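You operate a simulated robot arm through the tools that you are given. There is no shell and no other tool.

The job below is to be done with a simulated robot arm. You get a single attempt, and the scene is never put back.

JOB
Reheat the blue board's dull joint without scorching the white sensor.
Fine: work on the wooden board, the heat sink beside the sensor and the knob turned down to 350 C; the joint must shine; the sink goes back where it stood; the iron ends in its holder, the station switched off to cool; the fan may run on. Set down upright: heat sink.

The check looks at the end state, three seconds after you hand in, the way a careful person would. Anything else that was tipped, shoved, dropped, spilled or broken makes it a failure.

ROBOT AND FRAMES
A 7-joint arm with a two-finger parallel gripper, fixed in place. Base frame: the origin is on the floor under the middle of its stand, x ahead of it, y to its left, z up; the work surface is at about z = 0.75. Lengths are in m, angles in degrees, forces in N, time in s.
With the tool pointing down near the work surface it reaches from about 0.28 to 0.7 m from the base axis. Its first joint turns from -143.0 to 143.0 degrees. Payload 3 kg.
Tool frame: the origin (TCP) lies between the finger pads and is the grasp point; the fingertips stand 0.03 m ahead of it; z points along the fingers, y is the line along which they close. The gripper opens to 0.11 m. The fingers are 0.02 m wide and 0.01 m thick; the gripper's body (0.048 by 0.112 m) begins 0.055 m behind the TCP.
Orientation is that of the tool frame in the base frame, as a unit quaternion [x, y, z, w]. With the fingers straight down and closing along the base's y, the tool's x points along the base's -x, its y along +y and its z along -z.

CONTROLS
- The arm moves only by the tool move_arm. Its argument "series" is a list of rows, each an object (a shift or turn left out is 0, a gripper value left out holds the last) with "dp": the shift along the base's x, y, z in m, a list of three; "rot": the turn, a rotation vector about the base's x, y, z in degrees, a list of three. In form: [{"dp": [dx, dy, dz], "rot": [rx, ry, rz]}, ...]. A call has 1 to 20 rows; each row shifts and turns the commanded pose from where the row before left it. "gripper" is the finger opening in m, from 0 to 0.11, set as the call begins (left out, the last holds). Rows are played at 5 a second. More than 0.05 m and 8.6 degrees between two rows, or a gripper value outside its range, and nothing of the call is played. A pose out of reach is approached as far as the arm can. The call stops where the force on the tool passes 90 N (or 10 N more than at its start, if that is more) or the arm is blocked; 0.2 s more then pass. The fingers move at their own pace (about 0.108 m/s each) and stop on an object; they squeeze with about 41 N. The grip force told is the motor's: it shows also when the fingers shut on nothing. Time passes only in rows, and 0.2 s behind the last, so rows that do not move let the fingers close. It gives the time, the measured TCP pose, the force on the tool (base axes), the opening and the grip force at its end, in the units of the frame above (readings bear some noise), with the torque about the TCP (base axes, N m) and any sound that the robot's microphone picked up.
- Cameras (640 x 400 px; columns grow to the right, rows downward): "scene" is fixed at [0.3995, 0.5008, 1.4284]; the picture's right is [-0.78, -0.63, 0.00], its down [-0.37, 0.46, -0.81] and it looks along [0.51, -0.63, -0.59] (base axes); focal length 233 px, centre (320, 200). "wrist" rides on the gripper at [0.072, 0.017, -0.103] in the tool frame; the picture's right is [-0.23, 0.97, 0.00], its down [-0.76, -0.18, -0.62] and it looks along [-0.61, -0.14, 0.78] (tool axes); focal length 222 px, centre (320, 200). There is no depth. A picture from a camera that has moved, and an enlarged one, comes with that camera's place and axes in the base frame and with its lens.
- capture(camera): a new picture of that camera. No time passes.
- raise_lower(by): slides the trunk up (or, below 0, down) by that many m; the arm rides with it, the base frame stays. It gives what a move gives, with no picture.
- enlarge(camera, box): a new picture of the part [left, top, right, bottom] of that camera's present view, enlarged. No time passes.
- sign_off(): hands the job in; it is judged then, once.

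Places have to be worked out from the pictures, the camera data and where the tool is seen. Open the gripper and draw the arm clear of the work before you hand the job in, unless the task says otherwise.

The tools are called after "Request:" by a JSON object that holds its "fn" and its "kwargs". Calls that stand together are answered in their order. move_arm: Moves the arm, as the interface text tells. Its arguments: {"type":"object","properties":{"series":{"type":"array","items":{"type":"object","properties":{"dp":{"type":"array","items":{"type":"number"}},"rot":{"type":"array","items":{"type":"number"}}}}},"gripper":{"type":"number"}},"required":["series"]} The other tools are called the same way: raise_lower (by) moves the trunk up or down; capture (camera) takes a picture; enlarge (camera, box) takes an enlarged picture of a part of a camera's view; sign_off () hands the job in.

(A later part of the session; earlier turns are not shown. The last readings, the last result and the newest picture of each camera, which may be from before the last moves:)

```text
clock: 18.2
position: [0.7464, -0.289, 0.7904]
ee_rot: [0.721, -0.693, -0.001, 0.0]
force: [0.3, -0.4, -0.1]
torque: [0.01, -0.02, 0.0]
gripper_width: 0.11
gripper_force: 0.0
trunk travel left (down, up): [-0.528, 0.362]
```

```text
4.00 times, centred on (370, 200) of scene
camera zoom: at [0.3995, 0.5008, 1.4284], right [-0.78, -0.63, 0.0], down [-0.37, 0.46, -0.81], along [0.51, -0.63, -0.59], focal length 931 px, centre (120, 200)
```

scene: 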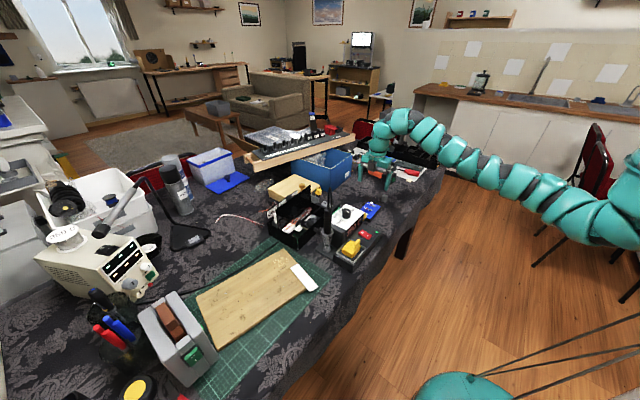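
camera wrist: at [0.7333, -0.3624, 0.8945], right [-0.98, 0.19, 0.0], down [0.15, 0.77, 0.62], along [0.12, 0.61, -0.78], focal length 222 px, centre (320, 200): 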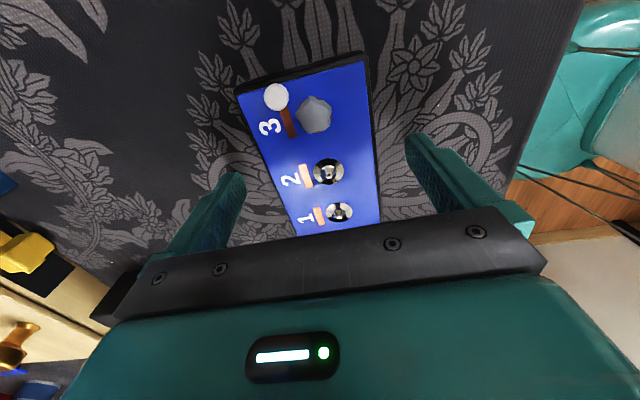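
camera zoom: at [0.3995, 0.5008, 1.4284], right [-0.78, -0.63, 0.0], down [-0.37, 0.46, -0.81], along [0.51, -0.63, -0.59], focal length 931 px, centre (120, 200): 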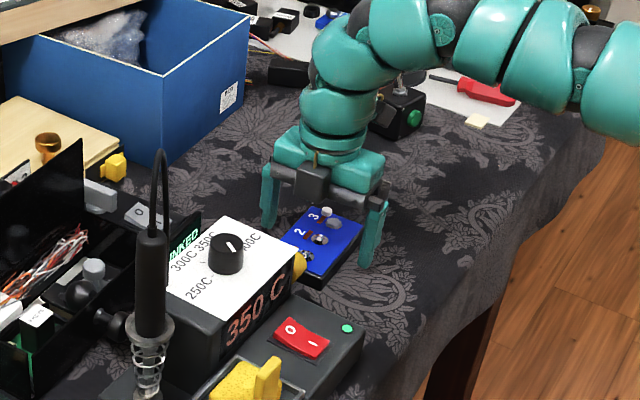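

Fingers straddle the board evenly. I go down 6 mm more and close.

Request:
{"fn": "move_arm", "kwargs": {"series": [{"dp": [0.002, 0, -0.003]}, {"dp": [0, 0, -0.003]}, {"dp": [0, 0, 0]}], "gripper": 0.11}}

Request:
{"fn": "move_arm", "kwargs": {"series": [{"dp": [0, 0, 0]}, {"dp": [0, 0, 0]}, {"dp": [0, 0, 0]}], "gripper": 0.05}}

Request:
{"fn": "capture", "kwargs": {"camera": "wrist"}}

```text
clock: 19.0
position: [0.7484, -0.2896, 0.7848]
ee_rot: [0.722, -0.692, 0.0, -0.001]
force: [-0.3, -0.5, -0.2]
torque: [0.0, 0.0, 0.04]
gripper_width: 0.11
gripper_force: 0.0
trunk travel left (down, up): [-0.528, 0.362]
```

```text
clock: 19.8
position: [0.7491, -0.2885, 0.7838]
ee_rot: [0.722, -0.692, -0.001, 0.0]
force: [-0.2, -0.3, -0.8]
torque: [-0.05, 0.01, -0.01]
gripper_width: 0.0711
gripper_force: 41.1
trunk travel left (down, up): [-0.528, 0.362]
```

```text
taken
camera wrist: at [0.7357, -0.3625, 0.8882], right [-0.98, 0.19, 0.0], down [0.15, 0.77, 0.62], along [0.12, 0.61, -0.78], focal length 222 px, centre (320, 200)
```

wrist: 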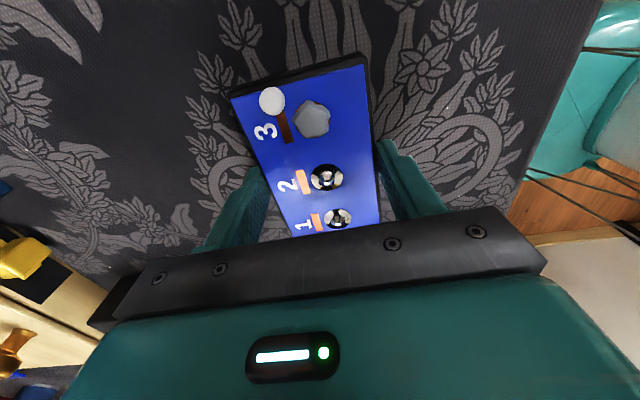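

Board gripped (0.071 m). I lift a little and verify.

Request:
{"fn": "move_arm", "kwargs": {"series": [{"dp": [0, 0, 0.015]}, {"dp": [0, 0, 0.025]}, {"dp": [0, 0, 0.035]}, {"dp": [0, 0, 0.035]}, {"dp": [0, 0, 0]}], "gripper": 0.05}}

Request:
{"fn": "enlarge", "kwargs": {"camera": "scene", "box": [320, 110, 440, 230]}}

Request:
{"fn": "capture", "kwargs": {"camera": "wrist"}}

```text
clock: 21.0
position: [0.7517, -0.289, 0.8944]
ee_rot: [0.721, -0.693, -0.002, 0.0]
force: [0.3, -0.5, -2.3]
torque: [-0.02, -0.02, 0.01]
gripper_width: 0.0712
gripper_force: 41.0
trunk travel left (down, up): [-0.528, 0.362]
```

```text
3.33 times, centred on (380, 170) of scene
camera zoom: at [0.3995, 0.5008, 1.4284], right [-0.78, -0.63, 0.0], down [-0.37, 0.46, -0.81], along [0.51, -0.63, -0.59], focal length 776 px, centre (120, 300)
```

zoom: 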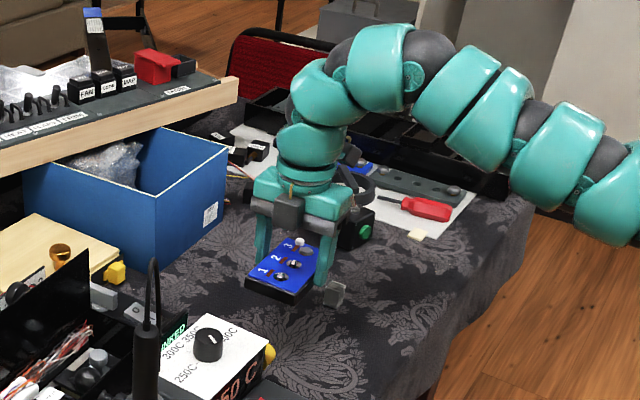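

```text
taken
camera wrist: at [0.7371, -0.3624, 0.9984], right [-0.98, 0.19, 0.0], down [0.15, 0.77, 0.62], along [0.11, 0.61, -0.78], focal length 222 px, centre (320, 200)
```

wrist: 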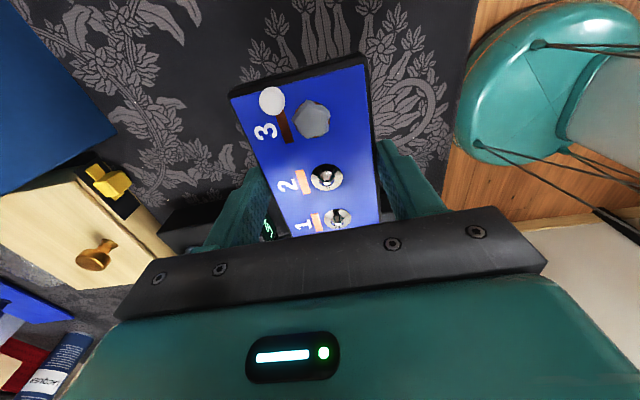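

The board hangs level (2.3 N). I retract toward the robot, then swing across in front of the station to the left side.

Request:
{"fn": "move_arm", "kwargs": {"series": [{"dp": [-0.05, 0, 0]}, {"dp": [-0.05, 0, 0]}, {"dp": [-0.05, 0, 0]}, {"dp": [-0.05, 0, 0]}, {"dp": [-0.05, 0, 0.0]}, {"dp": [0, 0, 0]}], "gripper": 0.05}}

Request:
{"fn": "move_arm", "kwargs": {"series": [{"dp": [0, 0.045, 0], "rot": [0, 0, -1.6]}, {"dp": [0, 0.045, 0], "rot": [0, 0, -1.6]}, {"dp": [0, 0.045, 0], "rot": [0, 0, -1.6]}, {"dp": [0, 0.045, 0], "rot": [0, 0, -1.6]}, {"dp": [0, 0.045, 0], "rot": [0, 0, -1.6]}, {"dp": [0, 0.045, 0], "rot": [0, 0, -1.6]}, {"dp": [0, 0.045, 0], "rot": [0, 0, -1.6]}, {"dp": [0, 0.045, 0], "rot": [0, 0, -1.6]}, {"dp": [0, 0.045, 0], "rot": [0, 0, -1.6]}, {"dp": [0, 0.045, 0], "rot": [0, 0, -1.6]}, {"dp": [0, 0.045, 0], "rot": [0, 0, -1.6]}, {"dp": [0, 0.045, 0], "rot": [0, 0, -1.6]}, {"dp": [0, 0, 0]}], "gripper": 0.05}}

Request:
{"fn": "capture", "kwargs": {"camera": "scene"}}

Request:
{"fn": "capture", "kwargs": {"camera": "wrist"}}

```text
clock: 22.4
position: [0.7002, -0.2911, 0.8947]
ee_rot: [0.722, -0.692, -0.001, 0.001]
force: [-0.2, 0.0, -1.5]
torque: [0.0, 0.04, 0.04]
gripper_width: 0.0712
gripper_force: 41.4
out of reach, approached as far as the arm can: row 2, 3, 4, 5
trunk travel left (down, up): [-0.528, 0.362]
```

```text
clock: 25.2
position: [0.6821, 0.2116, 0.8966]
ee_rot: [-0.595, 0.804, 0.001, 0.004]
force: [3.7, -5.5, 22.8]
torque: [-0.42, -0.17, 0.05]
gripper_width: 0.0501
gripper_force: 0.1
out of reach, approached as far as the arm can: row 1, 12
trunk travel left (down, up): [-0.528, 0.362]
```

```text
taken
```

scene: 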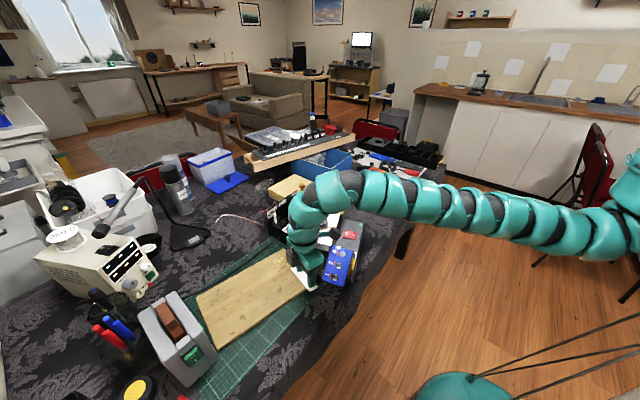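

```text
taken
camera wrist: at [0.6443, 0.1474, 1.001], right [-0.87, 0.5, 0.0], down [0.39, 0.67, 0.63], along [0.32, 0.54, -0.78], focal length 222 px, centre (320, 200)
```

wrist: 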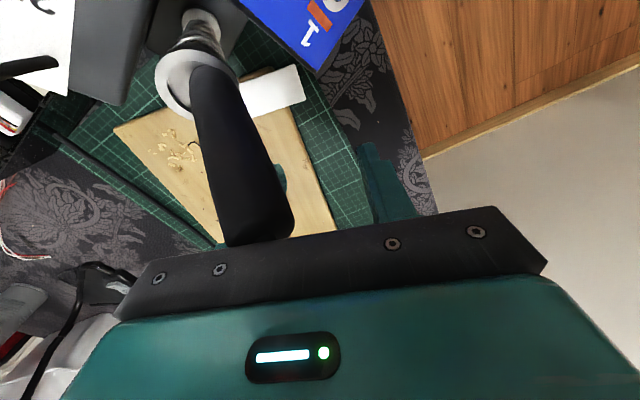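

That went wrong: the retraction was cut short by the reach limit, and the swing passed over the station at x≈0.70, so the board was lost from the grip. I stop and look closely before moving anything.

Request:
{"fn": "enlarge", "kwargs": {"camera": "scene", "box": [240, 170, 400, 300]}}

Request:
{"fn": "enlarge", "kwargs": {"camera": "scene", "box": [290, 210, 370, 300]}}

Request:
{"fn": "enlarge", "kwargs": {"camera": "wrist", "box": [60, 0, 460, 240]}}

```text
3.08 times, centred on (320, 235) of scene
camera zoom: at [0.3995, 0.5008, 1.4284], right [-0.78, -0.63, 0.0], down [-0.37, 0.46, -0.81], along [0.51, -0.63, -0.59], focal length 716 px, centre (320, 92)
```

zoom: 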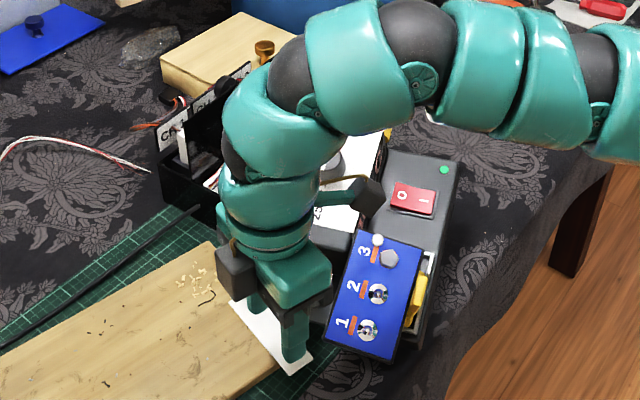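

```text
4.44 times, centred on (330, 255) of scene
camera zoom: at [0.3995, 0.5008, 1.4284], right [-0.78, -0.63, 0.0], down [-0.37, 0.46, -0.81], along [0.51, -0.63, -0.59], focal length 1035 px, centre (276, -44)
```

zoom: 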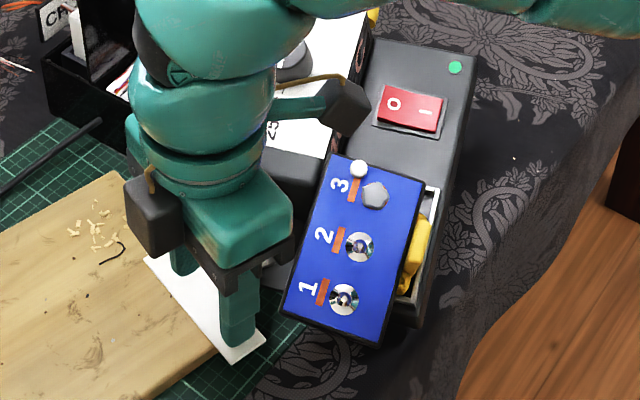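

```text
1.60 times, centred on (260, 120) of wrist
camera zoom: at [0.6443, 0.1474, 1.001], right [-0.87, 0.5, 0.0], down [0.39, 0.67, 0.63], along [0.32, 0.54, -0.78], focal length 355 px, centre (416, 328)
```

zoom: 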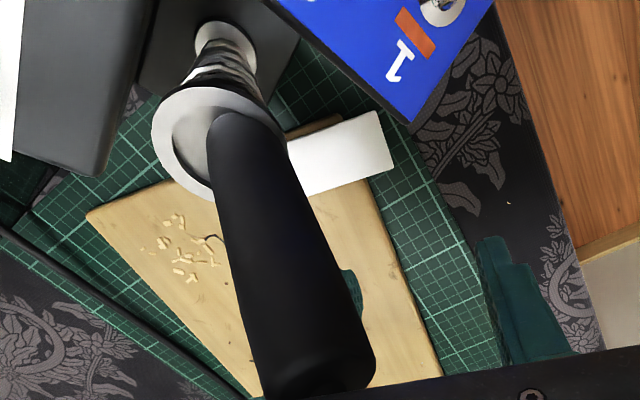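

The gripper body has caught the iron's top: the station is tipped toward +y and turned, with the iron pinned under the palm (22.8 N up), and the blue board lies on the station's front. I reverse the motion slowly so the station settles back flat, watching force and picture.

Request:
{"fn": "move_arm", "kwargs": {"series": [{"dp": [0, -0.006, 0]}, {"dp": [0, -0.006, 0]}, {"dp": [0, -0.006, 0]}, {"dp": [0, 0, 0]}], "gripper": 0.05}}

Request:
{"fn": "enlarge", "kwargs": {"camera": "scene", "box": [240, 170, 400, 300]}}

Request:
{"fn": "capture", "kwargs": {"camera": "wrist"}}

```text
clock: 26.2
position: [0.6789, 0.197, 0.9]
ee_rot: [-0.596, 0.803, -0.001, 0.005]
force: [14.3, 6.5, 63.2]
torque: [-2.26, -0.49, 0.52]
gripper_width: 0.0513
gripper_force: 0.6
trunk travel left (down, up): [-0.528, 0.362]
```

```text
3.08 times, centred on (320, 235) of scene
camera zoom: at [0.3995, 0.5008, 1.4284], right [-0.78, -0.63, 0.0], down [-0.37, 0.46, -0.81], along [0.51, -0.63, -0.59], focal length 716 px, centre (320, 92)
```

zoom: 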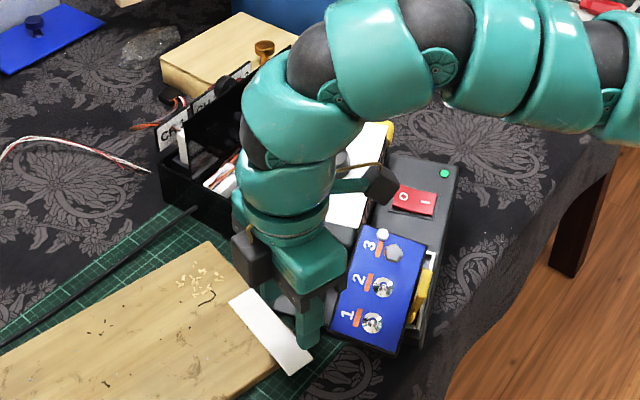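

```text
taken
camera wrist: at [0.6422, 0.1307, 1.0036], right [-0.87, 0.5, 0.0], down [0.38, 0.67, 0.63], along [0.32, 0.54, -0.78], focal length 222 px, centre (320, 200)
```

wrist: 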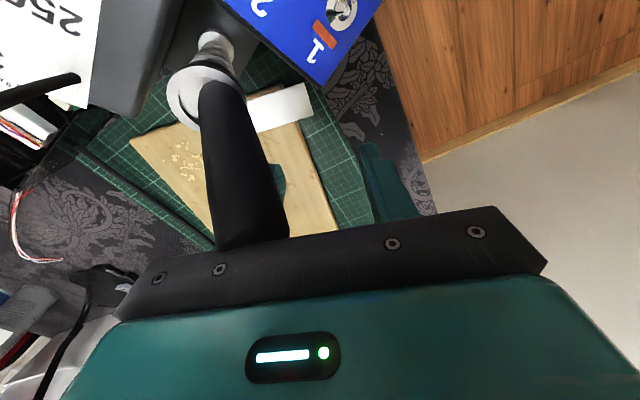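

Force up to 63 N: as the iron comes upright it needs more height. I raise in small steps.

Request:
{"fn": "move_arm", "kwargs": {"series": [{"dp": [0, 0, 0.003]}, {"dp": [0, 0, 0.003]}, {"dp": [0, 0, 0]}], "gripper": 0.05}}

Request:
{"fn": "enlarge", "kwargs": {"camera": "scene", "box": [240, 170, 400, 300]}}

Request:
{"fn": "capture", "kwargs": {"camera": "wrist"}}

```text
clock: 27.0
position: [0.6803, 0.1939, 0.9026]
ee_rot: [-0.596, 0.803, 0.0, 0.001]
force: [9.0, -1.7, 38.7]
torque: [-1.15, -0.4, 0.19]
gripper_width: 0.0502
gripper_force: 0.3
trunk travel left (down, up): [-0.528, 0.362]
```

```text
3.08 times, centred on (320, 235) of scene
camera zoom: at [0.3995, 0.5008, 1.4284], right [-0.78, -0.63, 0.0], down [-0.37, 0.46, -0.81], along [0.51, -0.63, -0.59], focal length 716 px, centre (320, 92)
```

zoom: 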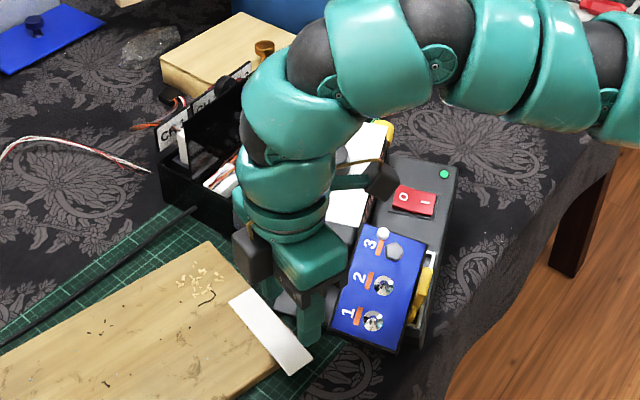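

```text
taken
camera wrist: at [0.6432, 0.1287, 1.0057], right [-0.87, 0.5, 0.0], down [0.39, 0.68, 0.62], along [0.31, 0.54, -0.78], focal length 222 px, centre (320, 200)
```

wrist: 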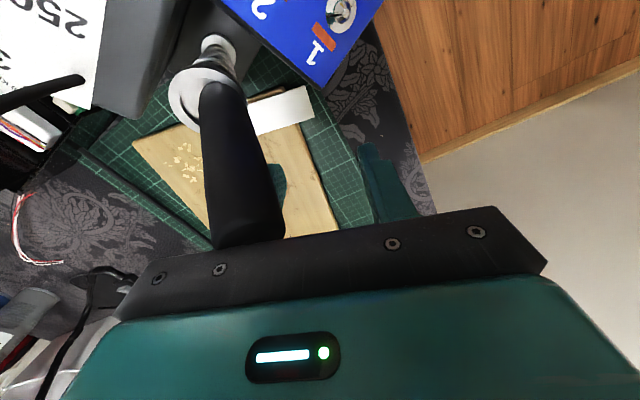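

The station is coming down gradually. I continue with small upward and -y steps.

Request:
{"fn": "move_arm", "kwargs": {"series": [{"dp": [0, -0.004, 0.003]}, {"dp": [0, -0.004, 0.003]}, {"dp": [0, -0.004, 0.003]}, {"dp": [0, 0, 0]}], "gripper": 0.05}}

Request:
{"fn": "enlarge", "kwargs": {"camera": "scene", "box": [240, 170, 400, 300]}}

Request:
{"fn": "capture", "kwargs": {"camera": "wrist"}}

```text
clock: 28.0
position: [0.6815, 0.1825, 0.9077]
ee_rot: [-0.596, 0.803, 0.002, -0.001]
force: [-0.4, -1.2, 0.6]
torque: [0.03, -0.02, 0.01]
gripper_width: 0.0502
gripper_force: 0.1
trunk travel left (down, up): [-0.528, 0.362]
```

```text
3.08 times, centred on (320, 235) of scene
camera zoom: at [0.3995, 0.5008, 1.4284], right [-0.78, -0.63, 0.0], down [-0.37, 0.46, -0.81], along [0.51, -0.63, -0.59], focal length 716 px, centre (320, 92)
```

zoom: 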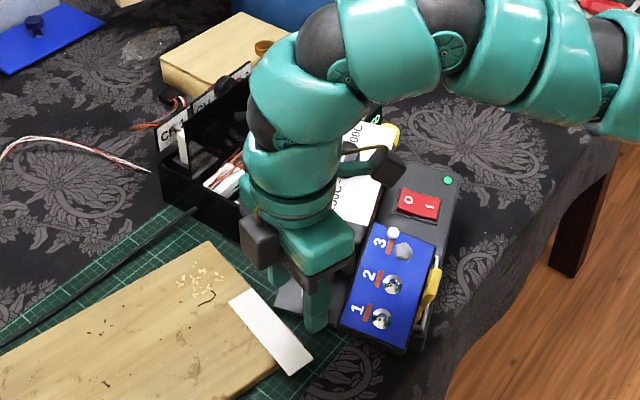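

```text
taken
camera wrist: at [0.6448, 0.1182, 1.0125], right [-0.87, 0.5, 0.0], down [0.39, 0.68, 0.62], along [0.31, 0.54, -0.78], focal length 222 px, centre (320, 200)
```

wrist: 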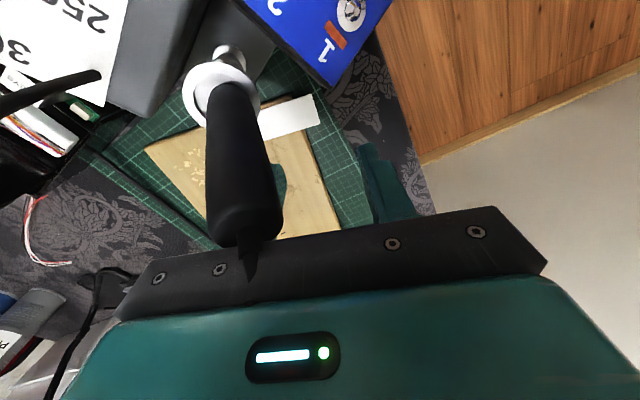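

Contact force is gone now. I let a moment pass and look again.

Request:
{"fn": "move_arm", "kwargs": {"series": [{"dp": [0, 0, 0.001]}, {"dp": [0, 0, 0]}, {"dp": [0, 0, 0]}], "gripper": 0.05}}

Request:
{"fn": "enlarge", "kwargs": {"camera": "scene", "box": [240, 170, 400, 300]}}

Request:
{"fn": "enlarge", "kwargs": {"camera": "wrist", "box": [0, 0, 480, 300]}}

```text
clock: 28.8
position: [0.6817, 0.1812, 0.9106]
ee_rot: [-0.596, 0.803, 0.001, 0.0]
force: [1.0, -0.1, 1.2]
torque: [-0.04, -0.03, 0.01]
gripper_width: 0.05
gripper_force: 0.0
trunk travel left (down, up): [-0.528, 0.362]
```

```text
3.08 times, centred on (320, 235) of scene
camera zoom: at [0.3995, 0.5008, 1.4284], right [-0.78, -0.63, 0.0], down [-0.37, 0.46, -0.81], along [0.51, -0.63, -0.59], focal length 716 px, centre (320, 92)
```

zoom: 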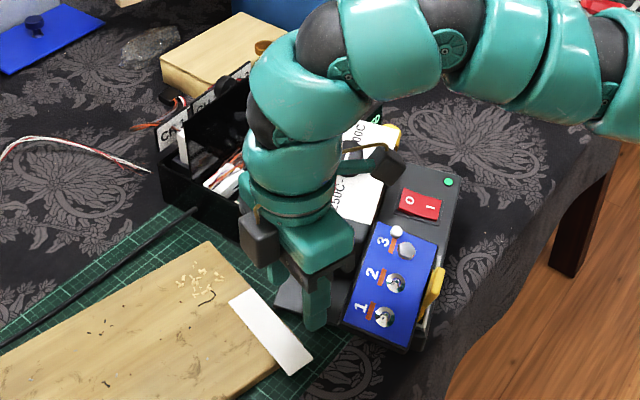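

```text
1.33 times, centred on (240, 150) of wrist
camera zoom: at [0.6451, 0.1183, 1.0143], right [-0.87, 0.5, 0.0], down [0.39, 0.68, 0.62], along [0.31, 0.54, -0.78], focal length 296 px, centre (427, 267)
```

zoom: 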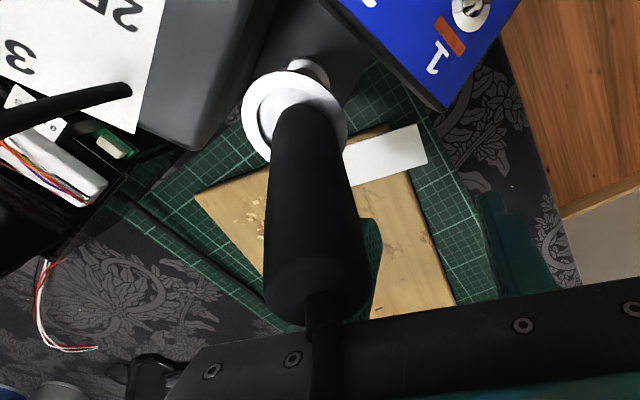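

The gripper is now just beyond the iron and unloaded. I move away toward +y a little and rise with the trunk to clear iron and cable, then look at the whole situation.

Request:
{"fn": "move_arm", "kwargs": {"series": [{"dp": [0, 0.01, 0]}, {"dp": [0, 0.015, 0]}, {"dp": [0, 0.015, 0.01]}, {"dp": [0, 0, 0]}], "gripper": 0.05}}

Request:
{"fn": "raise_lower", "kwargs": {"by": 0.15}}

Request:
{"fn": "capture", "kwargs": {"camera": "scene"}}

Request:
{"fn": "capture", "kwargs": {"camera": "wrist"}}

```text
clock: 29.8
position: [0.6777, 0.219, 0.9199]
ee_rot: [-0.597, 0.803, 0.001, 0.0]
force: [-0.1, -0.7, -0.2]
torque: [0.01, -0.04, 0.01]
gripper_width: 0.0501
gripper_force: 0.1
out of reach, approached as far as the arm can: row 3
trunk travel left (down, up): [-0.528, 0.362]
```

```text
clock: 31.5
position: [0.6791, 0.2188, 1.0692]
ee_rot: [-0.597, 0.803, 0.0, 0.001]
force: [0.1, 0.0, 0.9]
torque: [-0.03, -0.02, -0.01]
gripper_width: 0.0502
gripper_force: 0.1
trunk travel left (down, up): [-0.678, 0.212]
```

```text
taken
```

scene: 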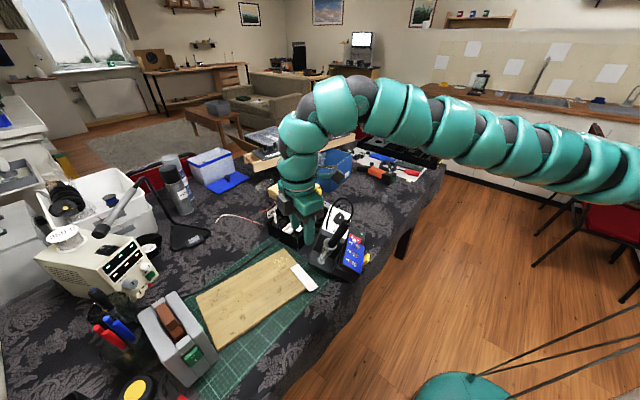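

```text
taken
camera wrist: at [0.6421, 0.1544, 1.1742], right [-0.87, 0.5, 0.0], down [0.39, 0.68, 0.62], along [0.31, 0.54, -0.78], focal length 222 px, centre (320, 200)
```

wrist: 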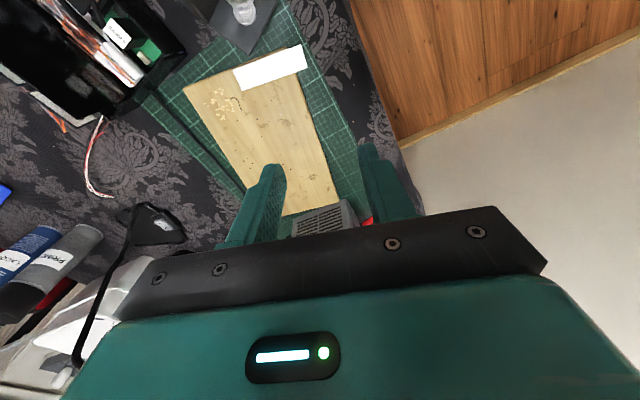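

Let me look at the station region in detail.

Request:
{"fn": "enlarge", "kwargs": {"camera": "scene", "box": [290, 190, 390, 290]}}

Request:
{"fn": "enlarge", "kwargs": {"camera": "wrist", "box": [0, 0, 400, 240]}}

```text
4.00 times, centred on (340, 240) of scene
camera zoom: at [0.3995, 0.5008, 1.4284], right [-0.78, -0.63, 0.0], down [-0.37, 0.46, -0.81], along [0.51, -0.63, -0.59], focal length 931 px, centre (240, 40)
```

zoom: 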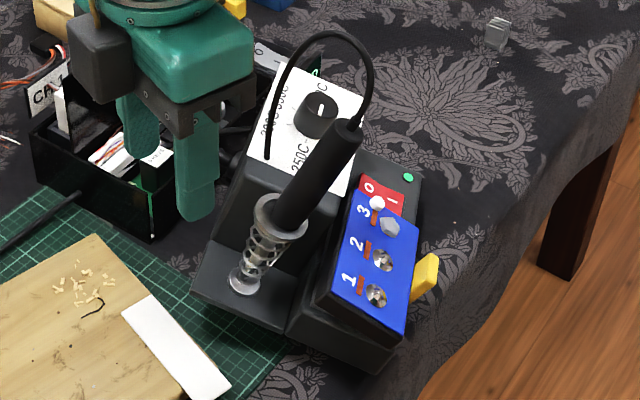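

```text
1.60 times, centred on (200, 120) of wrist
camera zoom: at [0.6421, 0.1544, 1.1742], right [-0.87, 0.5, 0.0], down [0.39, 0.68, 0.62], along [0.31, 0.54, -0.78], focal length 355 px, centre (512, 328)
```

zoom: 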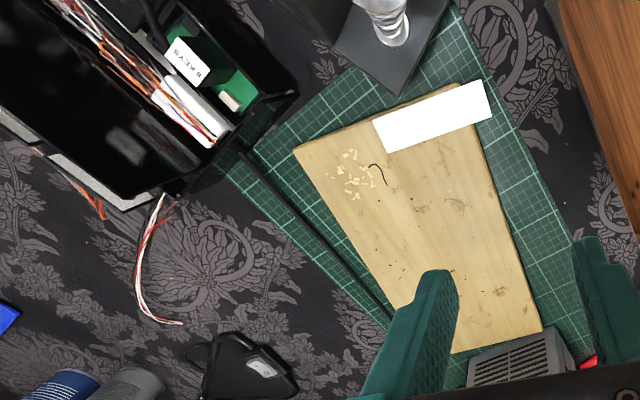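

The whole station looks tilted. Before any time passes I examine its base and the table edge closely.

Request:
{"fn": "enlarge", "kwargs": {"camera": "scene", "box": [335, 225, 385, 290]}}

Request:
{"fn": "enlarge", "kwargs": {"camera": "scene", "box": [305, 200, 375, 290]}}

Request:
{"fn": "enlarge", "kwargs": {"camera": "scene", "box": [250, 150, 450, 350]}}

```text
6.15 times, centred on (360, 258) of scene
camera zoom: at [0.3995, 0.5008, 1.4284], right [-0.78, -0.63, 0.0], down [-0.37, 0.46, -0.81], along [0.51, -0.63, -0.59], focal length 1433 px, centre (74, -154)
```

zoom: 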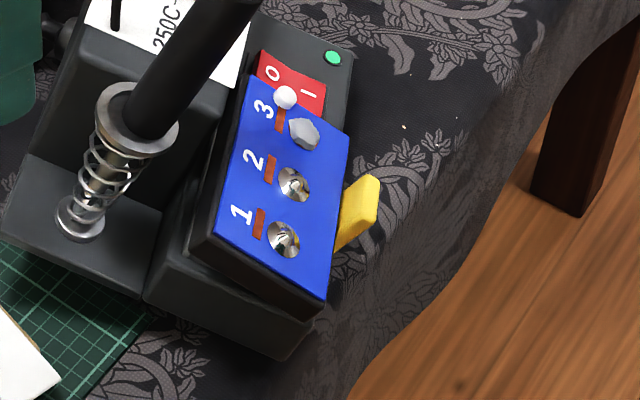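

```text
4.44 times, centred on (340, 245) of scene
camera zoom: at [0.3995, 0.5008, 1.4284], right [-0.78, -0.63, 0.0], down [-0.37, 0.46, -0.81], along [0.51, -0.63, -0.59], focal length 1035 px, centre (231, 0)
```

zoom: 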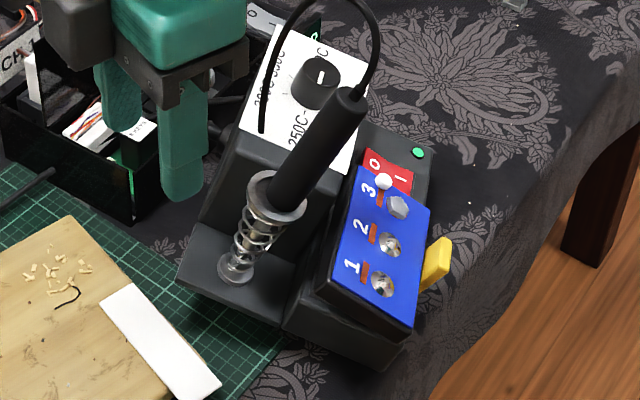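

```text
2.00 times, centred on (350, 250) of scene
camera zoom: at [0.3995, 0.5008, 1.4284], right [-0.78, -0.63, 0.0], down [-0.37, 0.46, -0.81], along [0.51, -0.63, -0.59], focal length 466 px, centre (260, 100)
```

zoom: 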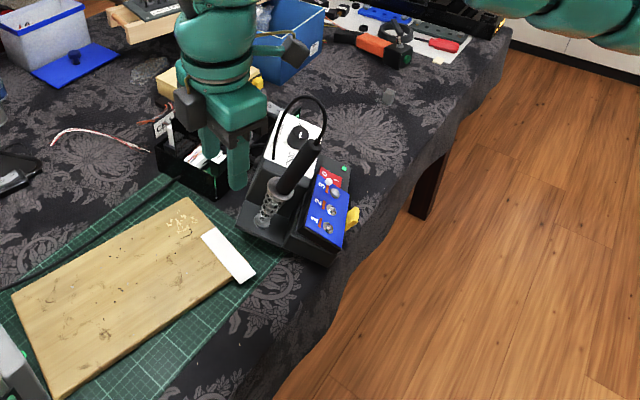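

The station is tilted toward the table edge (robot side) with the board lying on it. I need a second view, so I raise the trunk further and carry the wrist camera high over to the right.

Request:
{"fn": "raise_lower", "kwargs": {"by": 0.1}}

Request:
{"fn": "enlarge", "kwargs": {"camera": "scene", "box": [305, 200, 375, 290]}}

```text
clock: 32.9
position: [0.6788, 0.22, 1.1701]
ee_rot: [-0.596, 0.803, 0.001, 0.001]
force: [-0.3, 0.3, 0.0]
torque: [-0.03, -0.02, -0.03]
gripper_width: 0.0502
gripper_force: 0.2
trunk travel left (down, up): [-0.778, 0.112]
```

```text
4.44 times, centred on (340, 245) of scene
camera zoom: at [0.3995, 0.5008, 1.4284], right [-0.78, -0.63, 0.0], down [-0.37, 0.46, -0.81], along [0.51, -0.63, -0.59], focal length 1035 px, centre (231, 0)
```

zoom: 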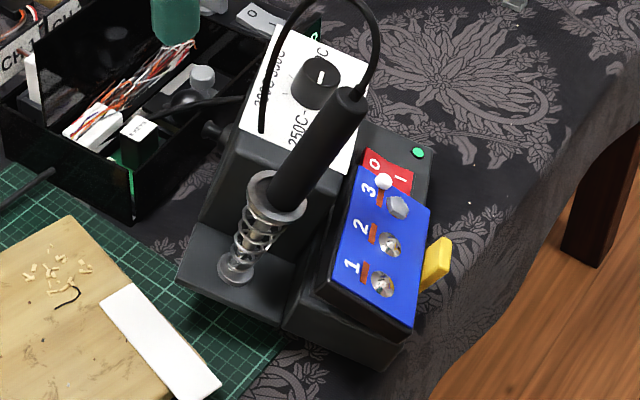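

The station is stable (no change in 1.4 s). Now I move the camera to the right at this height.

Request:
{"fn": "move_arm", "kwargs": {"series": [{"dp": [0, -0.045, 0]}, {"dp": [0, -0.045, 0]}, {"dp": [0, -0.045, 0]}, {"dp": [0, -0.045, 0]}, {"dp": [0, -0.045, 0]}, {"dp": [0, 0, 0]}], "gripper": 0.05}}

Request:
{"fn": "capture", "kwargs": {"camera": "wrist"}}

Request:
{"fn": "capture", "kwargs": {"camera": "scene"}}

```text
clock: 34.3
position: [0.6785, -0.0061, 1.1699]
ee_rot: [-0.596, 0.803, 0.001, 0.001]
force: [0.6, 0.3, 0.1]
torque: [0.0, 0.01, 0.02]
gripper_width: 0.0499
gripper_force: 0.0
trunk travel left (down, up): [-0.778, 0.112]
```

```text
taken
camera wrist: at [0.6421, -0.0707, 1.2734], right [-0.87, 0.5, 0.0], down [0.39, 0.68, 0.62], along [0.31, 0.54, -0.78], focal length 222 px, centre (320, 200)
```

wrist: 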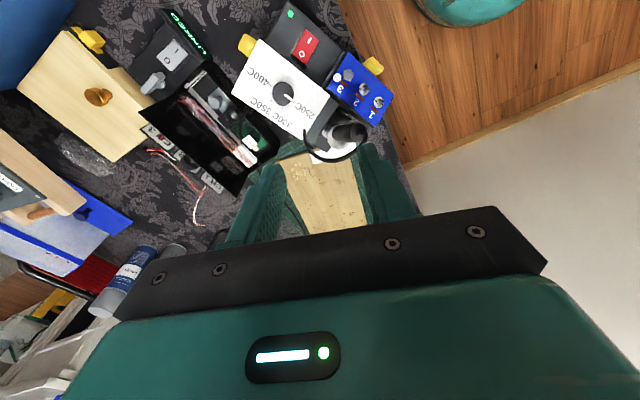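

```text
taken
```

scene: 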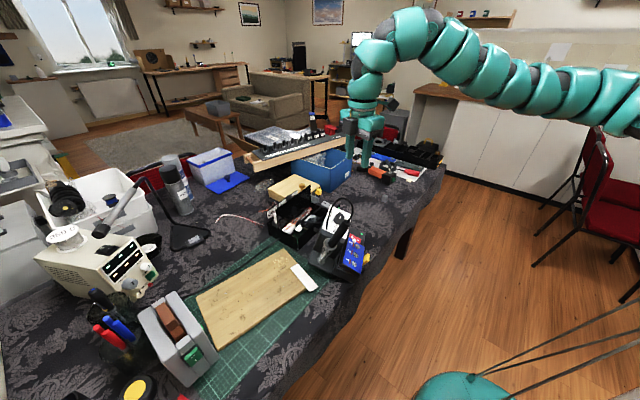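

Request:
{"fn": "enlarge", "kwargs": {"camera": "wrist", "box": [200, 0, 420, 165]}}

Request:
{"fn": "enlarge", "kwargs": {"camera": "scene", "box": [290, 185, 390, 285]}}

```text
2.42 times, centred on (310, 82) of wrist
camera zoom: at [0.6421, -0.0707, 1.2734], right [-0.87, 0.5, 0.0], down [0.39, 0.68, 0.62], along [0.31, 0.54, -0.78], focal length 538 px, centre (344, 485)
```

zoom: 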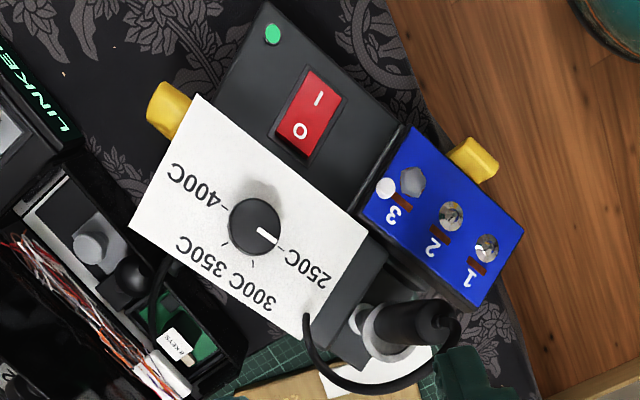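

```text
4.00 times, centred on (340, 235) of scene
camera zoom: at [0.3995, 0.5008, 1.4284], right [-0.78, -0.63, 0.0], down [-0.37, 0.46, -0.81], along [0.51, -0.63, -0.59], focal length 931 px, centre (240, 60)
```

zoom: 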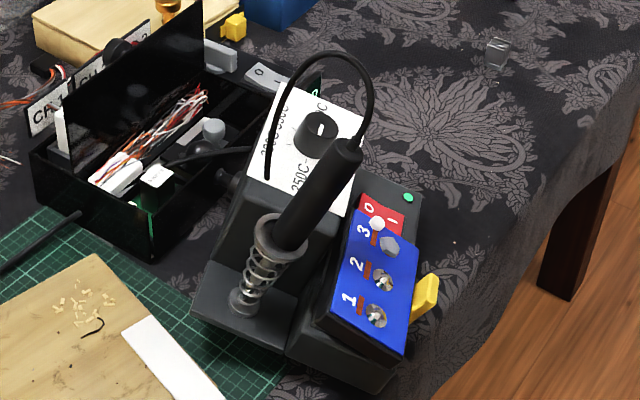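

From two views: the station has yawed about +26° and tilts about 24° toward the robot, its back edge propped on the black box, with the board lying on its sponge tray (joint 3 at about (0.636, 0.013, 0.852), joint 1 at (0.606, 0.080, 0.852)); the knob was also knocked. It is stable, so I'll first recover the board. I turn the tool to yaw ~114°, and move above the board at a safe height.

Request:
{"fn": "move_arm", "kwargs": {"series": [{"dp": [-0.01, 0.01, 0], "rot": [0, 0, 8.16]}, {"dp": [-0.01, 0.01, 0], "rot": [0, 0, 8.16]}, {"dp": [-0.01, 0.01, 0], "rot": [0, 0, 8.16]}, {"dp": [-0.01, 0.01, 0], "rot": [0, 0, 8.16]}, {"dp": [-0.01, 0.01, 0], "rot": [0, 0, 8.16]}, {"dp": [0, 0, 0]}], "gripper": 0.05}}

Request:
{"fn": "capture", "kwargs": {"camera": "wrist"}}

```text
clock: 35.7
position: [0.7154, -0.0196, 1.1728]
ee_rot: [0.75, -0.661, -0.003, 0.005]
force: [0.3, -0.3, 0.8]
torque: [-0.03, 0.04, -0.02]
gripper_width: 0.0502
gripper_force: 0.0
out of reach, approached as far as the arm can: row 1, 2, 3, 4
trunk travel left (down, up): [-0.778, 0.112]
```

```text
taken
camera wrist: at [0.7089, -0.0933, 1.2782], right [-0.99, 0.1, 0.01], down [0.09, 0.78, 0.62], along [0.06, 0.62, -0.78], focal length 222 px, centre (320, 200)
```

wrist: 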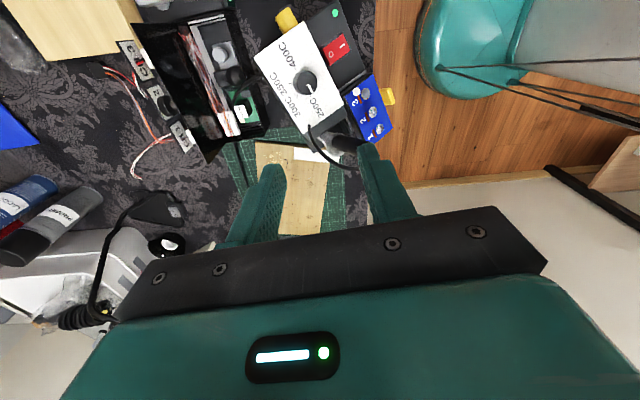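

The inner reach is limited at this height relative to the trunk; near the robot I must work low relative to the trunk. I raise the trunk fully and come down with the arm, staying above the iron's cable.

Request:
{"fn": "raise_lower", "kwargs": {"by": 0.11}}

Request:
{"fn": "move_arm", "kwargs": {"series": [{"dp": [0, 0, -0.04]}, {"dp": [0, 0, -0.04]}, {"dp": [0, 0, -0.04]}, {"dp": [0, 0, -0.04]}, {"dp": [0, 0, 0]}], "gripper": 0.05}}

```text
clock: 37.1
position: [0.714, -0.0192, 1.2853]
ee_rot: [0.749, -0.662, -0.003, 0.004]
force: [0.7, 0.4, -0.3]
torque: [-0.01, 0.0, -0.01]
gripper_width: 0.0501
gripper_force: 0.0
trunk travel left (down, up): [-0.888, 0.002]
```

```text
clock: 38.3
position: [0.7148, -0.0204, 1.1245]
ee_rot: [0.749, -0.662, -0.003, 0.003]
force: [-0.1, -0.1, -0.1]
torque: [0.03, 0.01, 0.0]
gripper_width: 0.0503
gripper_force: 0.1
trunk travel left (down, up): [-0.888, 0.002]
```

Now I try moving inward (toward the robot) in small steps at this height.

Request:
{"fn": "move_arm", "kwargs": {"series": [{"dp": [-0.03, 0, -0.01]}, {"dp": [-0.03, 0, -0.01]}, {"dp": [-0.03, 0, 0]}, {"dp": [-0.03, 0, 0]}, {"dp": [0, 0, 0]}], "gripper": 0.05}}

Request:
{"fn": "capture", "kwargs": {"camera": "wrist"}}

```text
clock: 39.5
position: [0.6623, -0.0022, 1.082]
ee_rot: [0.749, -0.662, -0.003, 0.005]
force: [0.5, -0.5, -0.7]
torque: [0.03, -0.01, -0.01]
gripper_width: 0.05
gripper_force: 0.0
out of reach, approached as far as the arm can: row 2, 3, 4
trunk travel left (down, up): [-0.888, 0.002]
```

```text
taken
camera wrist: at [0.6562, -0.0765, 1.1858], right [-0.99, 0.11, 0.01], down [0.09, 0.78, 0.62], along [0.06, 0.62, -0.78], focal length 222 px, centre (320, 200)
```

wrist: 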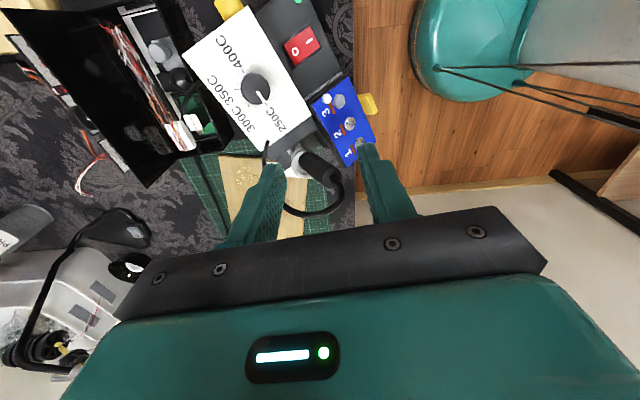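

Tool-down is limited by the wrist bend here; leaning the tool outward (as needed for the tilted board anyway) should ease that. I tilt the tool 24° and then continue.

Request:
{"fn": "move_arm", "kwargs": {"series": [{"rot": [3.2, -7.2, 0]}, {"rot": [3.2, -7.2, 0]}, {"rot": [3.2, -7.2, 0]}, {"rot": [0, 0, 8]}, {"rot": [0, 0, 8]}, {"dp": [0, 0, 0]}], "gripper": 0.05}}

Request:
{"fn": "capture", "kwargs": {"camera": "wrist"}}

Request:
{"fn": "capture", "kwargs": {"camera": "scene"}}

```text
clock: 40.9
position: [0.727, 0.0184, 1.0478]
ee_rot: [0.817, -0.54, 0.057, -0.193]
force: [-1.5, 0.9, 0.2]
torque: [0.0, -0.03, 0.02]
gripper_width: 0.0501
gripper_force: 0.1
out of reach, approached as far as the arm can: row 1, 2, 3
trunk travel left (down, up): [-0.888, 0.002]
```

```text
taken
camera wrist: at [0.7114, -0.0798, 1.1279], right [-0.93, -0.13, -0.34], down [-0.35, 0.59, 0.73], along [0.11, 0.8, -0.6], focal length 222 px, centre (320, 200)
```

wrist: 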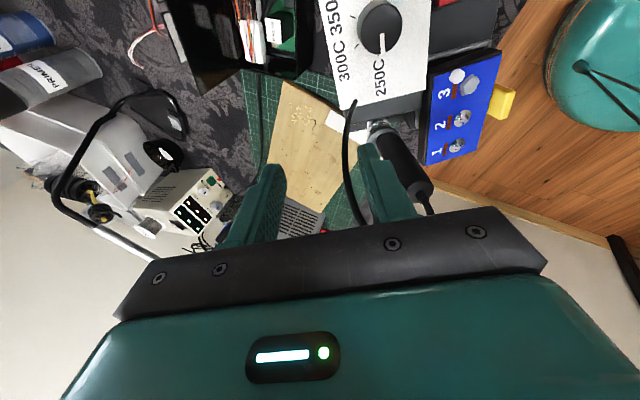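

```text
taken
```

scene: 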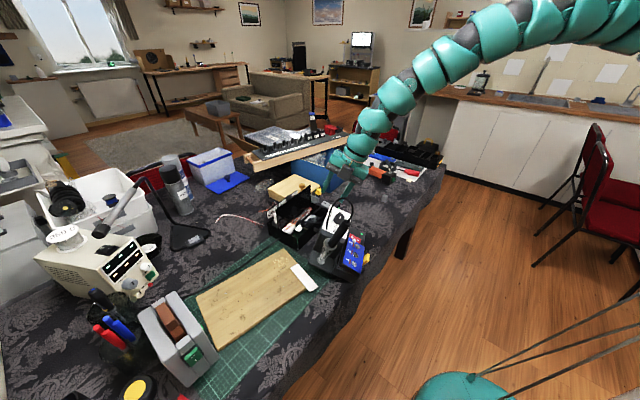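

The arm drifted toward the iron when that tilt was out of reach, so I stop this approach. I raise the tool straight up first, then untwist to learn which tool yaw suits the arm better.

Request:
{"fn": "move_arm", "kwargs": {"series": [{"dp": [0, 0, 0.03]}, {"dp": [0, 0, 0.03]}, {"dp": [0, 0, 0.03]}, {"dp": [0, 0, 0.03]}, {"dp": [0, 0, 0]}], "gripper": 0.05}}

```text
clock: 42.1
position: [0.7628, 0.0263, 1.1532]
ee_rot: [0.817, -0.54, 0.056, -0.193]
force: [0.7, 0.0, 0.0]
torque: [0.03, 0.03, -0.01]
gripper_width: 0.0503
gripper_force: 0.1
out of reach, approached as far as the arm can: row 1, 2, 3, 4
trunk travel left (down, up): [-0.888, 0.002]
```

The arm hangs from a high shoulder, so inner positions need the tool lower. I go around: over the free wooden-board side (y≈0.28), descend there, then come inward and approach the board from the left.

Request:
{"fn": "move_arm", "kwargs": {"series": [{"dp": [0, 0.045, 0]}, {"dp": [0, 0.045, 0]}, {"dp": [0, 0.045, 0]}, {"dp": [0, 0.045, 0]}, {"dp": [0, 0.045, 0]}, {"dp": [0, 0.035, 0], "rot": [-5.6, -3.9, 0]}, {"dp": [0, 0, 0]}], "gripper": 0.05}}

Request:
{"fn": "capture", "kwargs": {"camera": "scene"}}

```text
clock: 43.7
position: [0.7325, 0.2903, 1.1518]
ee_rot: [0.823, -0.531, 0.109, -0.17]
force: [-0.3, -0.4, -0.2]
torque: [0.06, 0.01, 0.02]
gripper_width: 0.0499
gripper_force: 0.1
out of reach, approached as far as the arm can: row 6
trunk travel left (down, up): [-0.888, 0.002]
```

```text
taken
```

scene: 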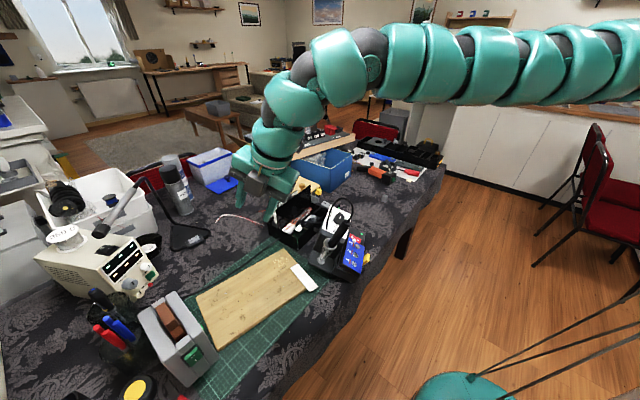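

Now I descend over the wooden board and see how the reach behaves.

Request:
{"fn": "move_arm", "kwargs": {"series": [{"dp": [0, 0, -0.04]}, {"dp": [0, 0, -0.04]}, {"dp": [-0.01, 0, -0.04]}, {"dp": [-0.01, 0, -0.04]}, {"dp": [-0.01, 0, -0.03]}, {"dp": [-0.01, 0, -0.03]}, {"dp": [0, 0, 0]}], "gripper": 0.05}}

Request:
{"fn": "move_arm", "kwargs": {"series": [{"dp": [-0.02, 0, 0]}, {"dp": [-0.02, 0, 0]}, {"dp": [0, 0, 0]}], "gripper": 0.05}}

```text
clock: 45.3
position: [0.6771, 0.2829, 0.9583]
ee_rot: [0.824, -0.529, 0.11, -0.171]
force: [0.4, -0.4, -0.2]
torque: [0.04, -0.03, 0.03]
gripper_width: 0.0502
gripper_force: 0.1
out of reach, approached as far as the arm can: row 2, 4, 6
trunk travel left (down, up): [-0.888, 0.002]
```

```text
clock: 46.1
position: [0.6375, 0.2833, 0.9588]
ee_rot: [0.823, -0.53, 0.11, -0.17]
force: [0.2, 0.0, -0.3]
torque: [0.02, -0.01, 0.06]
gripper_width: 0.0501
gripper_force: 0.1
trunk travel left (down, up): [-0.888, 0.002]
```

At this lower height inward motion works, and the tool orientation matches the tilted board. I move inward first, then slide along the board's long axis to the pre-grasp point in front of the iron.

Request:
{"fn": "move_arm", "kwargs": {"series": [{"dp": [-0.0376, -0.011, -0.0035]}, {"dp": [-0.0376, -0.011, -0.0035]}, {"dp": [-0.0376, -0.011, -0.0035]}, {"dp": [-0.0376, -0.011, -0.0035]}, {"dp": [0, 0, 0]}], "gripper": 0.095}}

Request:
{"fn": "capture", "kwargs": {"camera": "wrist"}}

Request:
{"fn": "capture", "kwargs": {"camera": "scene"}}

```text
clock: 47.3
position: [0.4931, 0.2445, 0.9383]
ee_rot: [0.823, -0.53, 0.11, -0.17]
force: [0.0, 0.2, 0.5]
torque: [0.01, 0.05, -0.03]
gripper_width: 0.095
gripper_force: 0.1
out of reach, approached as far as the arm can: row 4
trunk travel left (down, up): [-0.888, 0.002]
```

```text
taken
camera wrist: at [0.472, 0.1556, 1.0276], right [-0.91, -0.16, -0.39], down [-0.39, 0.66, 0.64], along [0.15, 0.73, -0.66], focal length 222 px, centre (320, 200)
```

wrist: 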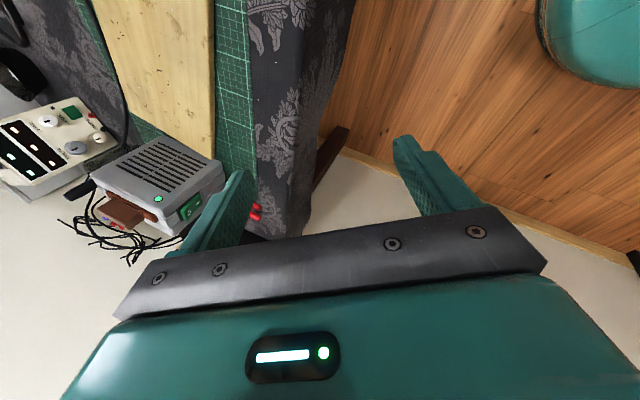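

```text
taken
```

scene: 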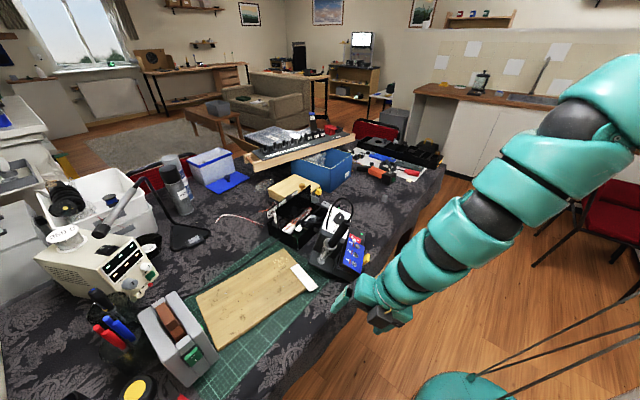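

Now I slide along the board's axis toward the pre-grasp point, stopping short to check clearance.

Request:
{"fn": "move_arm", "kwargs": {"series": [{"dp": [0.0151, -0.0375, 0.0006]}, {"dp": [0.0151, -0.0375, 0.0006]}, {"dp": [0.0151, -0.0375, 0.0006]}, {"dp": [0.0151, -0.0375, 0.0006]}, {"dp": [0, 0, 0]}], "gripper": 0.095}}

Request:
{"fn": "capture", "kwargs": {"camera": "wrist"}}

Request:
{"fn": "enlarge", "kwargs": {"camera": "scene", "box": [280, 180, 440, 300]}}

```text
clock: 48.5
position: [0.5704, 0.1614, 0.9296]
ee_rot: [0.824, -0.529, 0.111, -0.17]
force: [-0.3, 0.6, -0.5]
torque: [-0.02, -0.04, 0.02]
gripper_width: 0.0951
gripper_force: 0.1
out of reach, approached as far as the arm can: row 1, 2, 3, 4
trunk travel left (down, up): [-0.888, 0.002]
```

```text
taken
camera wrist: at [0.5481, 0.071, 1.0175], right [-0.91, -0.16, -0.39], down [-0.39, 0.66, 0.64], along [0.15, 0.73, -0.66], focal length 222 px, centre (320, 200)
```

wrist: 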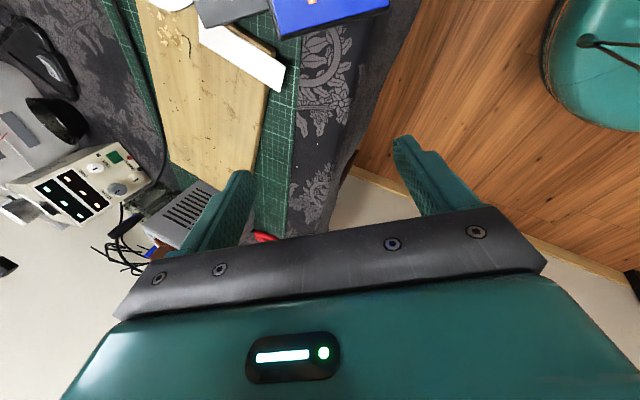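

```text
3.33 times, centred on (360, 240) of scene
camera zoom: at [0.3995, 0.5008, 1.4284], right [-0.78, -0.63, 0.0], down [-0.37, 0.46, -0.81], along [0.51, -0.63, -0.59], focal length 776 px, centre (187, 67)
```

zoom: 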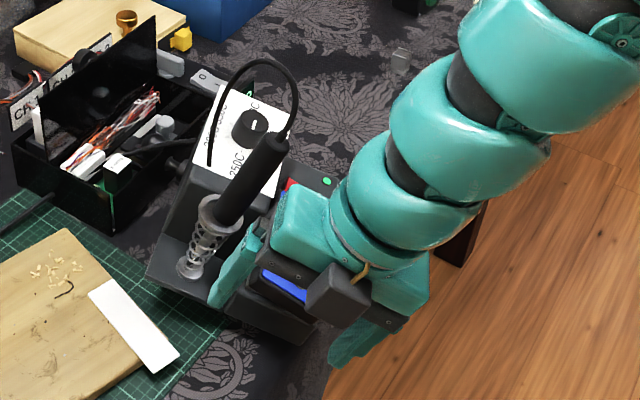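

The reach limit depends on the tool's yaw (wrist roll); the flipped yaw (-66°, same closing axis) should be easier. I back away to free space and roll the tool 180° about its own axis.

Request:
{"fn": "move_arm", "kwargs": {"series": [{"dp": [0.005, 0.04, 0.005]}, {"dp": [0.005, 0.04, 0.005]}, {"dp": [0.005, 0.04, 0.005]}, {"dp": [0, 0, 0]}], "gripper": 0.095}}

Request:
{"fn": "move_arm", "kwargs": {"series": [{"rot": [3.128, 1.397, -7.859]}, {"rot": [3.128, 1.397, -7.859]}, {"rot": [3.128, 1.397, -7.859]}, {"rot": [3.128, 1.397, -7.859]}, {"rot": [3.128, 1.397, -7.859]}, {"rot": [3.128, 1.397, -7.859]}, {"rot": [3.128, 1.397, -7.859]}, {"rot": [3.128, 1.397, -7.859]}, {"rot": [3.128, 1.397, -7.859]}, {"rot": [3.128, 1.397, -7.859]}, {"dp": [0, 0, 0]}], "gripper": 0.095}}

```text
clock: 49.5
position: [0.5845, 0.2791, 0.9424]
ee_rot: [0.823, -0.531, 0.111, -0.17]
force: [0.0, -0.4, 0.2]
torque: [0.03, -0.01, -0.03]
gripper_width: 0.0951
gripper_force: 0.0
trunk travel left (down, up): [-0.888, 0.002]
```

```text
clock: 51.9
position: [0.5838, 0.28, 0.9422]
ee_rot: [-0.242, 0.948, 0.036, 0.202]
force: [0.9, -0.4, -1.0]
torque: [0.01, 0.01, -0.02]
gripper_width: 0.0949
gripper_force: 0.0
trunk travel left (down, up): [-0.888, 0.002]
```

Request:
{"fn": "move_arm", "kwargs": {"series": [{"rot": [3.128, 1.397, -7.859]}, {"rot": [3.128, 1.397, -7.859]}, {"rot": [3.128, 1.397, -7.859]}, {"rot": [3.128, 1.397, -7.859]}, {"rot": [3.128, 1.397, -7.859]}, {"rot": [3.128, 1.397, -7.859]}, {"rot": [3.128, 1.397, -7.859]}, {"rot": [3.128, 1.397, -7.859]}, {"rot": [3.128, 1.397, -7.859]}, {"rot": [3.128, 1.397, -7.859]}, {"rot": [3.128, 1.397, -7.859]}, {"dp": [0, 0, 0]}], "gripper": 0.095}}

Request:
{"fn": "capture", "kwargs": {"camera": "wrist"}}

Request:
{"fn": "capture", "kwargs": {"camera": "scene"}}

```text
clock: 54.5
position: [0.5843, 0.2792, 0.9431]
ee_rot: [0.531, 0.822, 0.171, 0.114]
force: [-0.4, 0.0, -0.1]
torque: [0.01, 0.0, 0.01]
gripper_width: 0.0951
gripper_force: 0.1
trunk travel left (down, up): [-0.888, 0.002]
```

```text
taken
camera wrist: at [0.5315, 0.3349, 1.0448], right [0.91, 0.16, 0.39], down [-0.06, -0.86, 0.5], along [0.42, -0.48, -0.77], focal length 222 px, centre (320, 200)
```

wrist: 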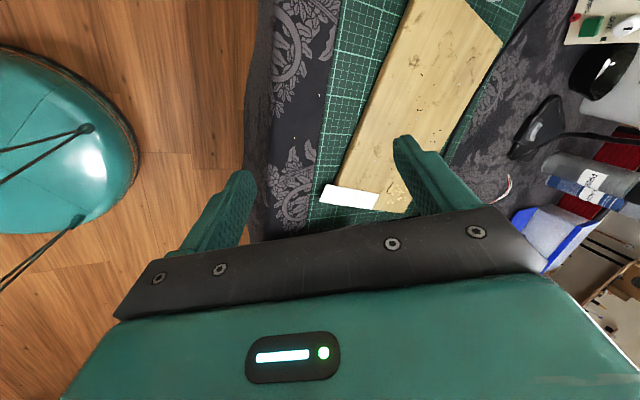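

```text
taken
```

scene: 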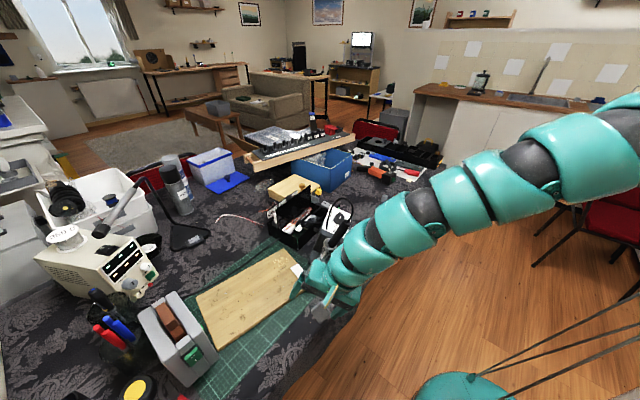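

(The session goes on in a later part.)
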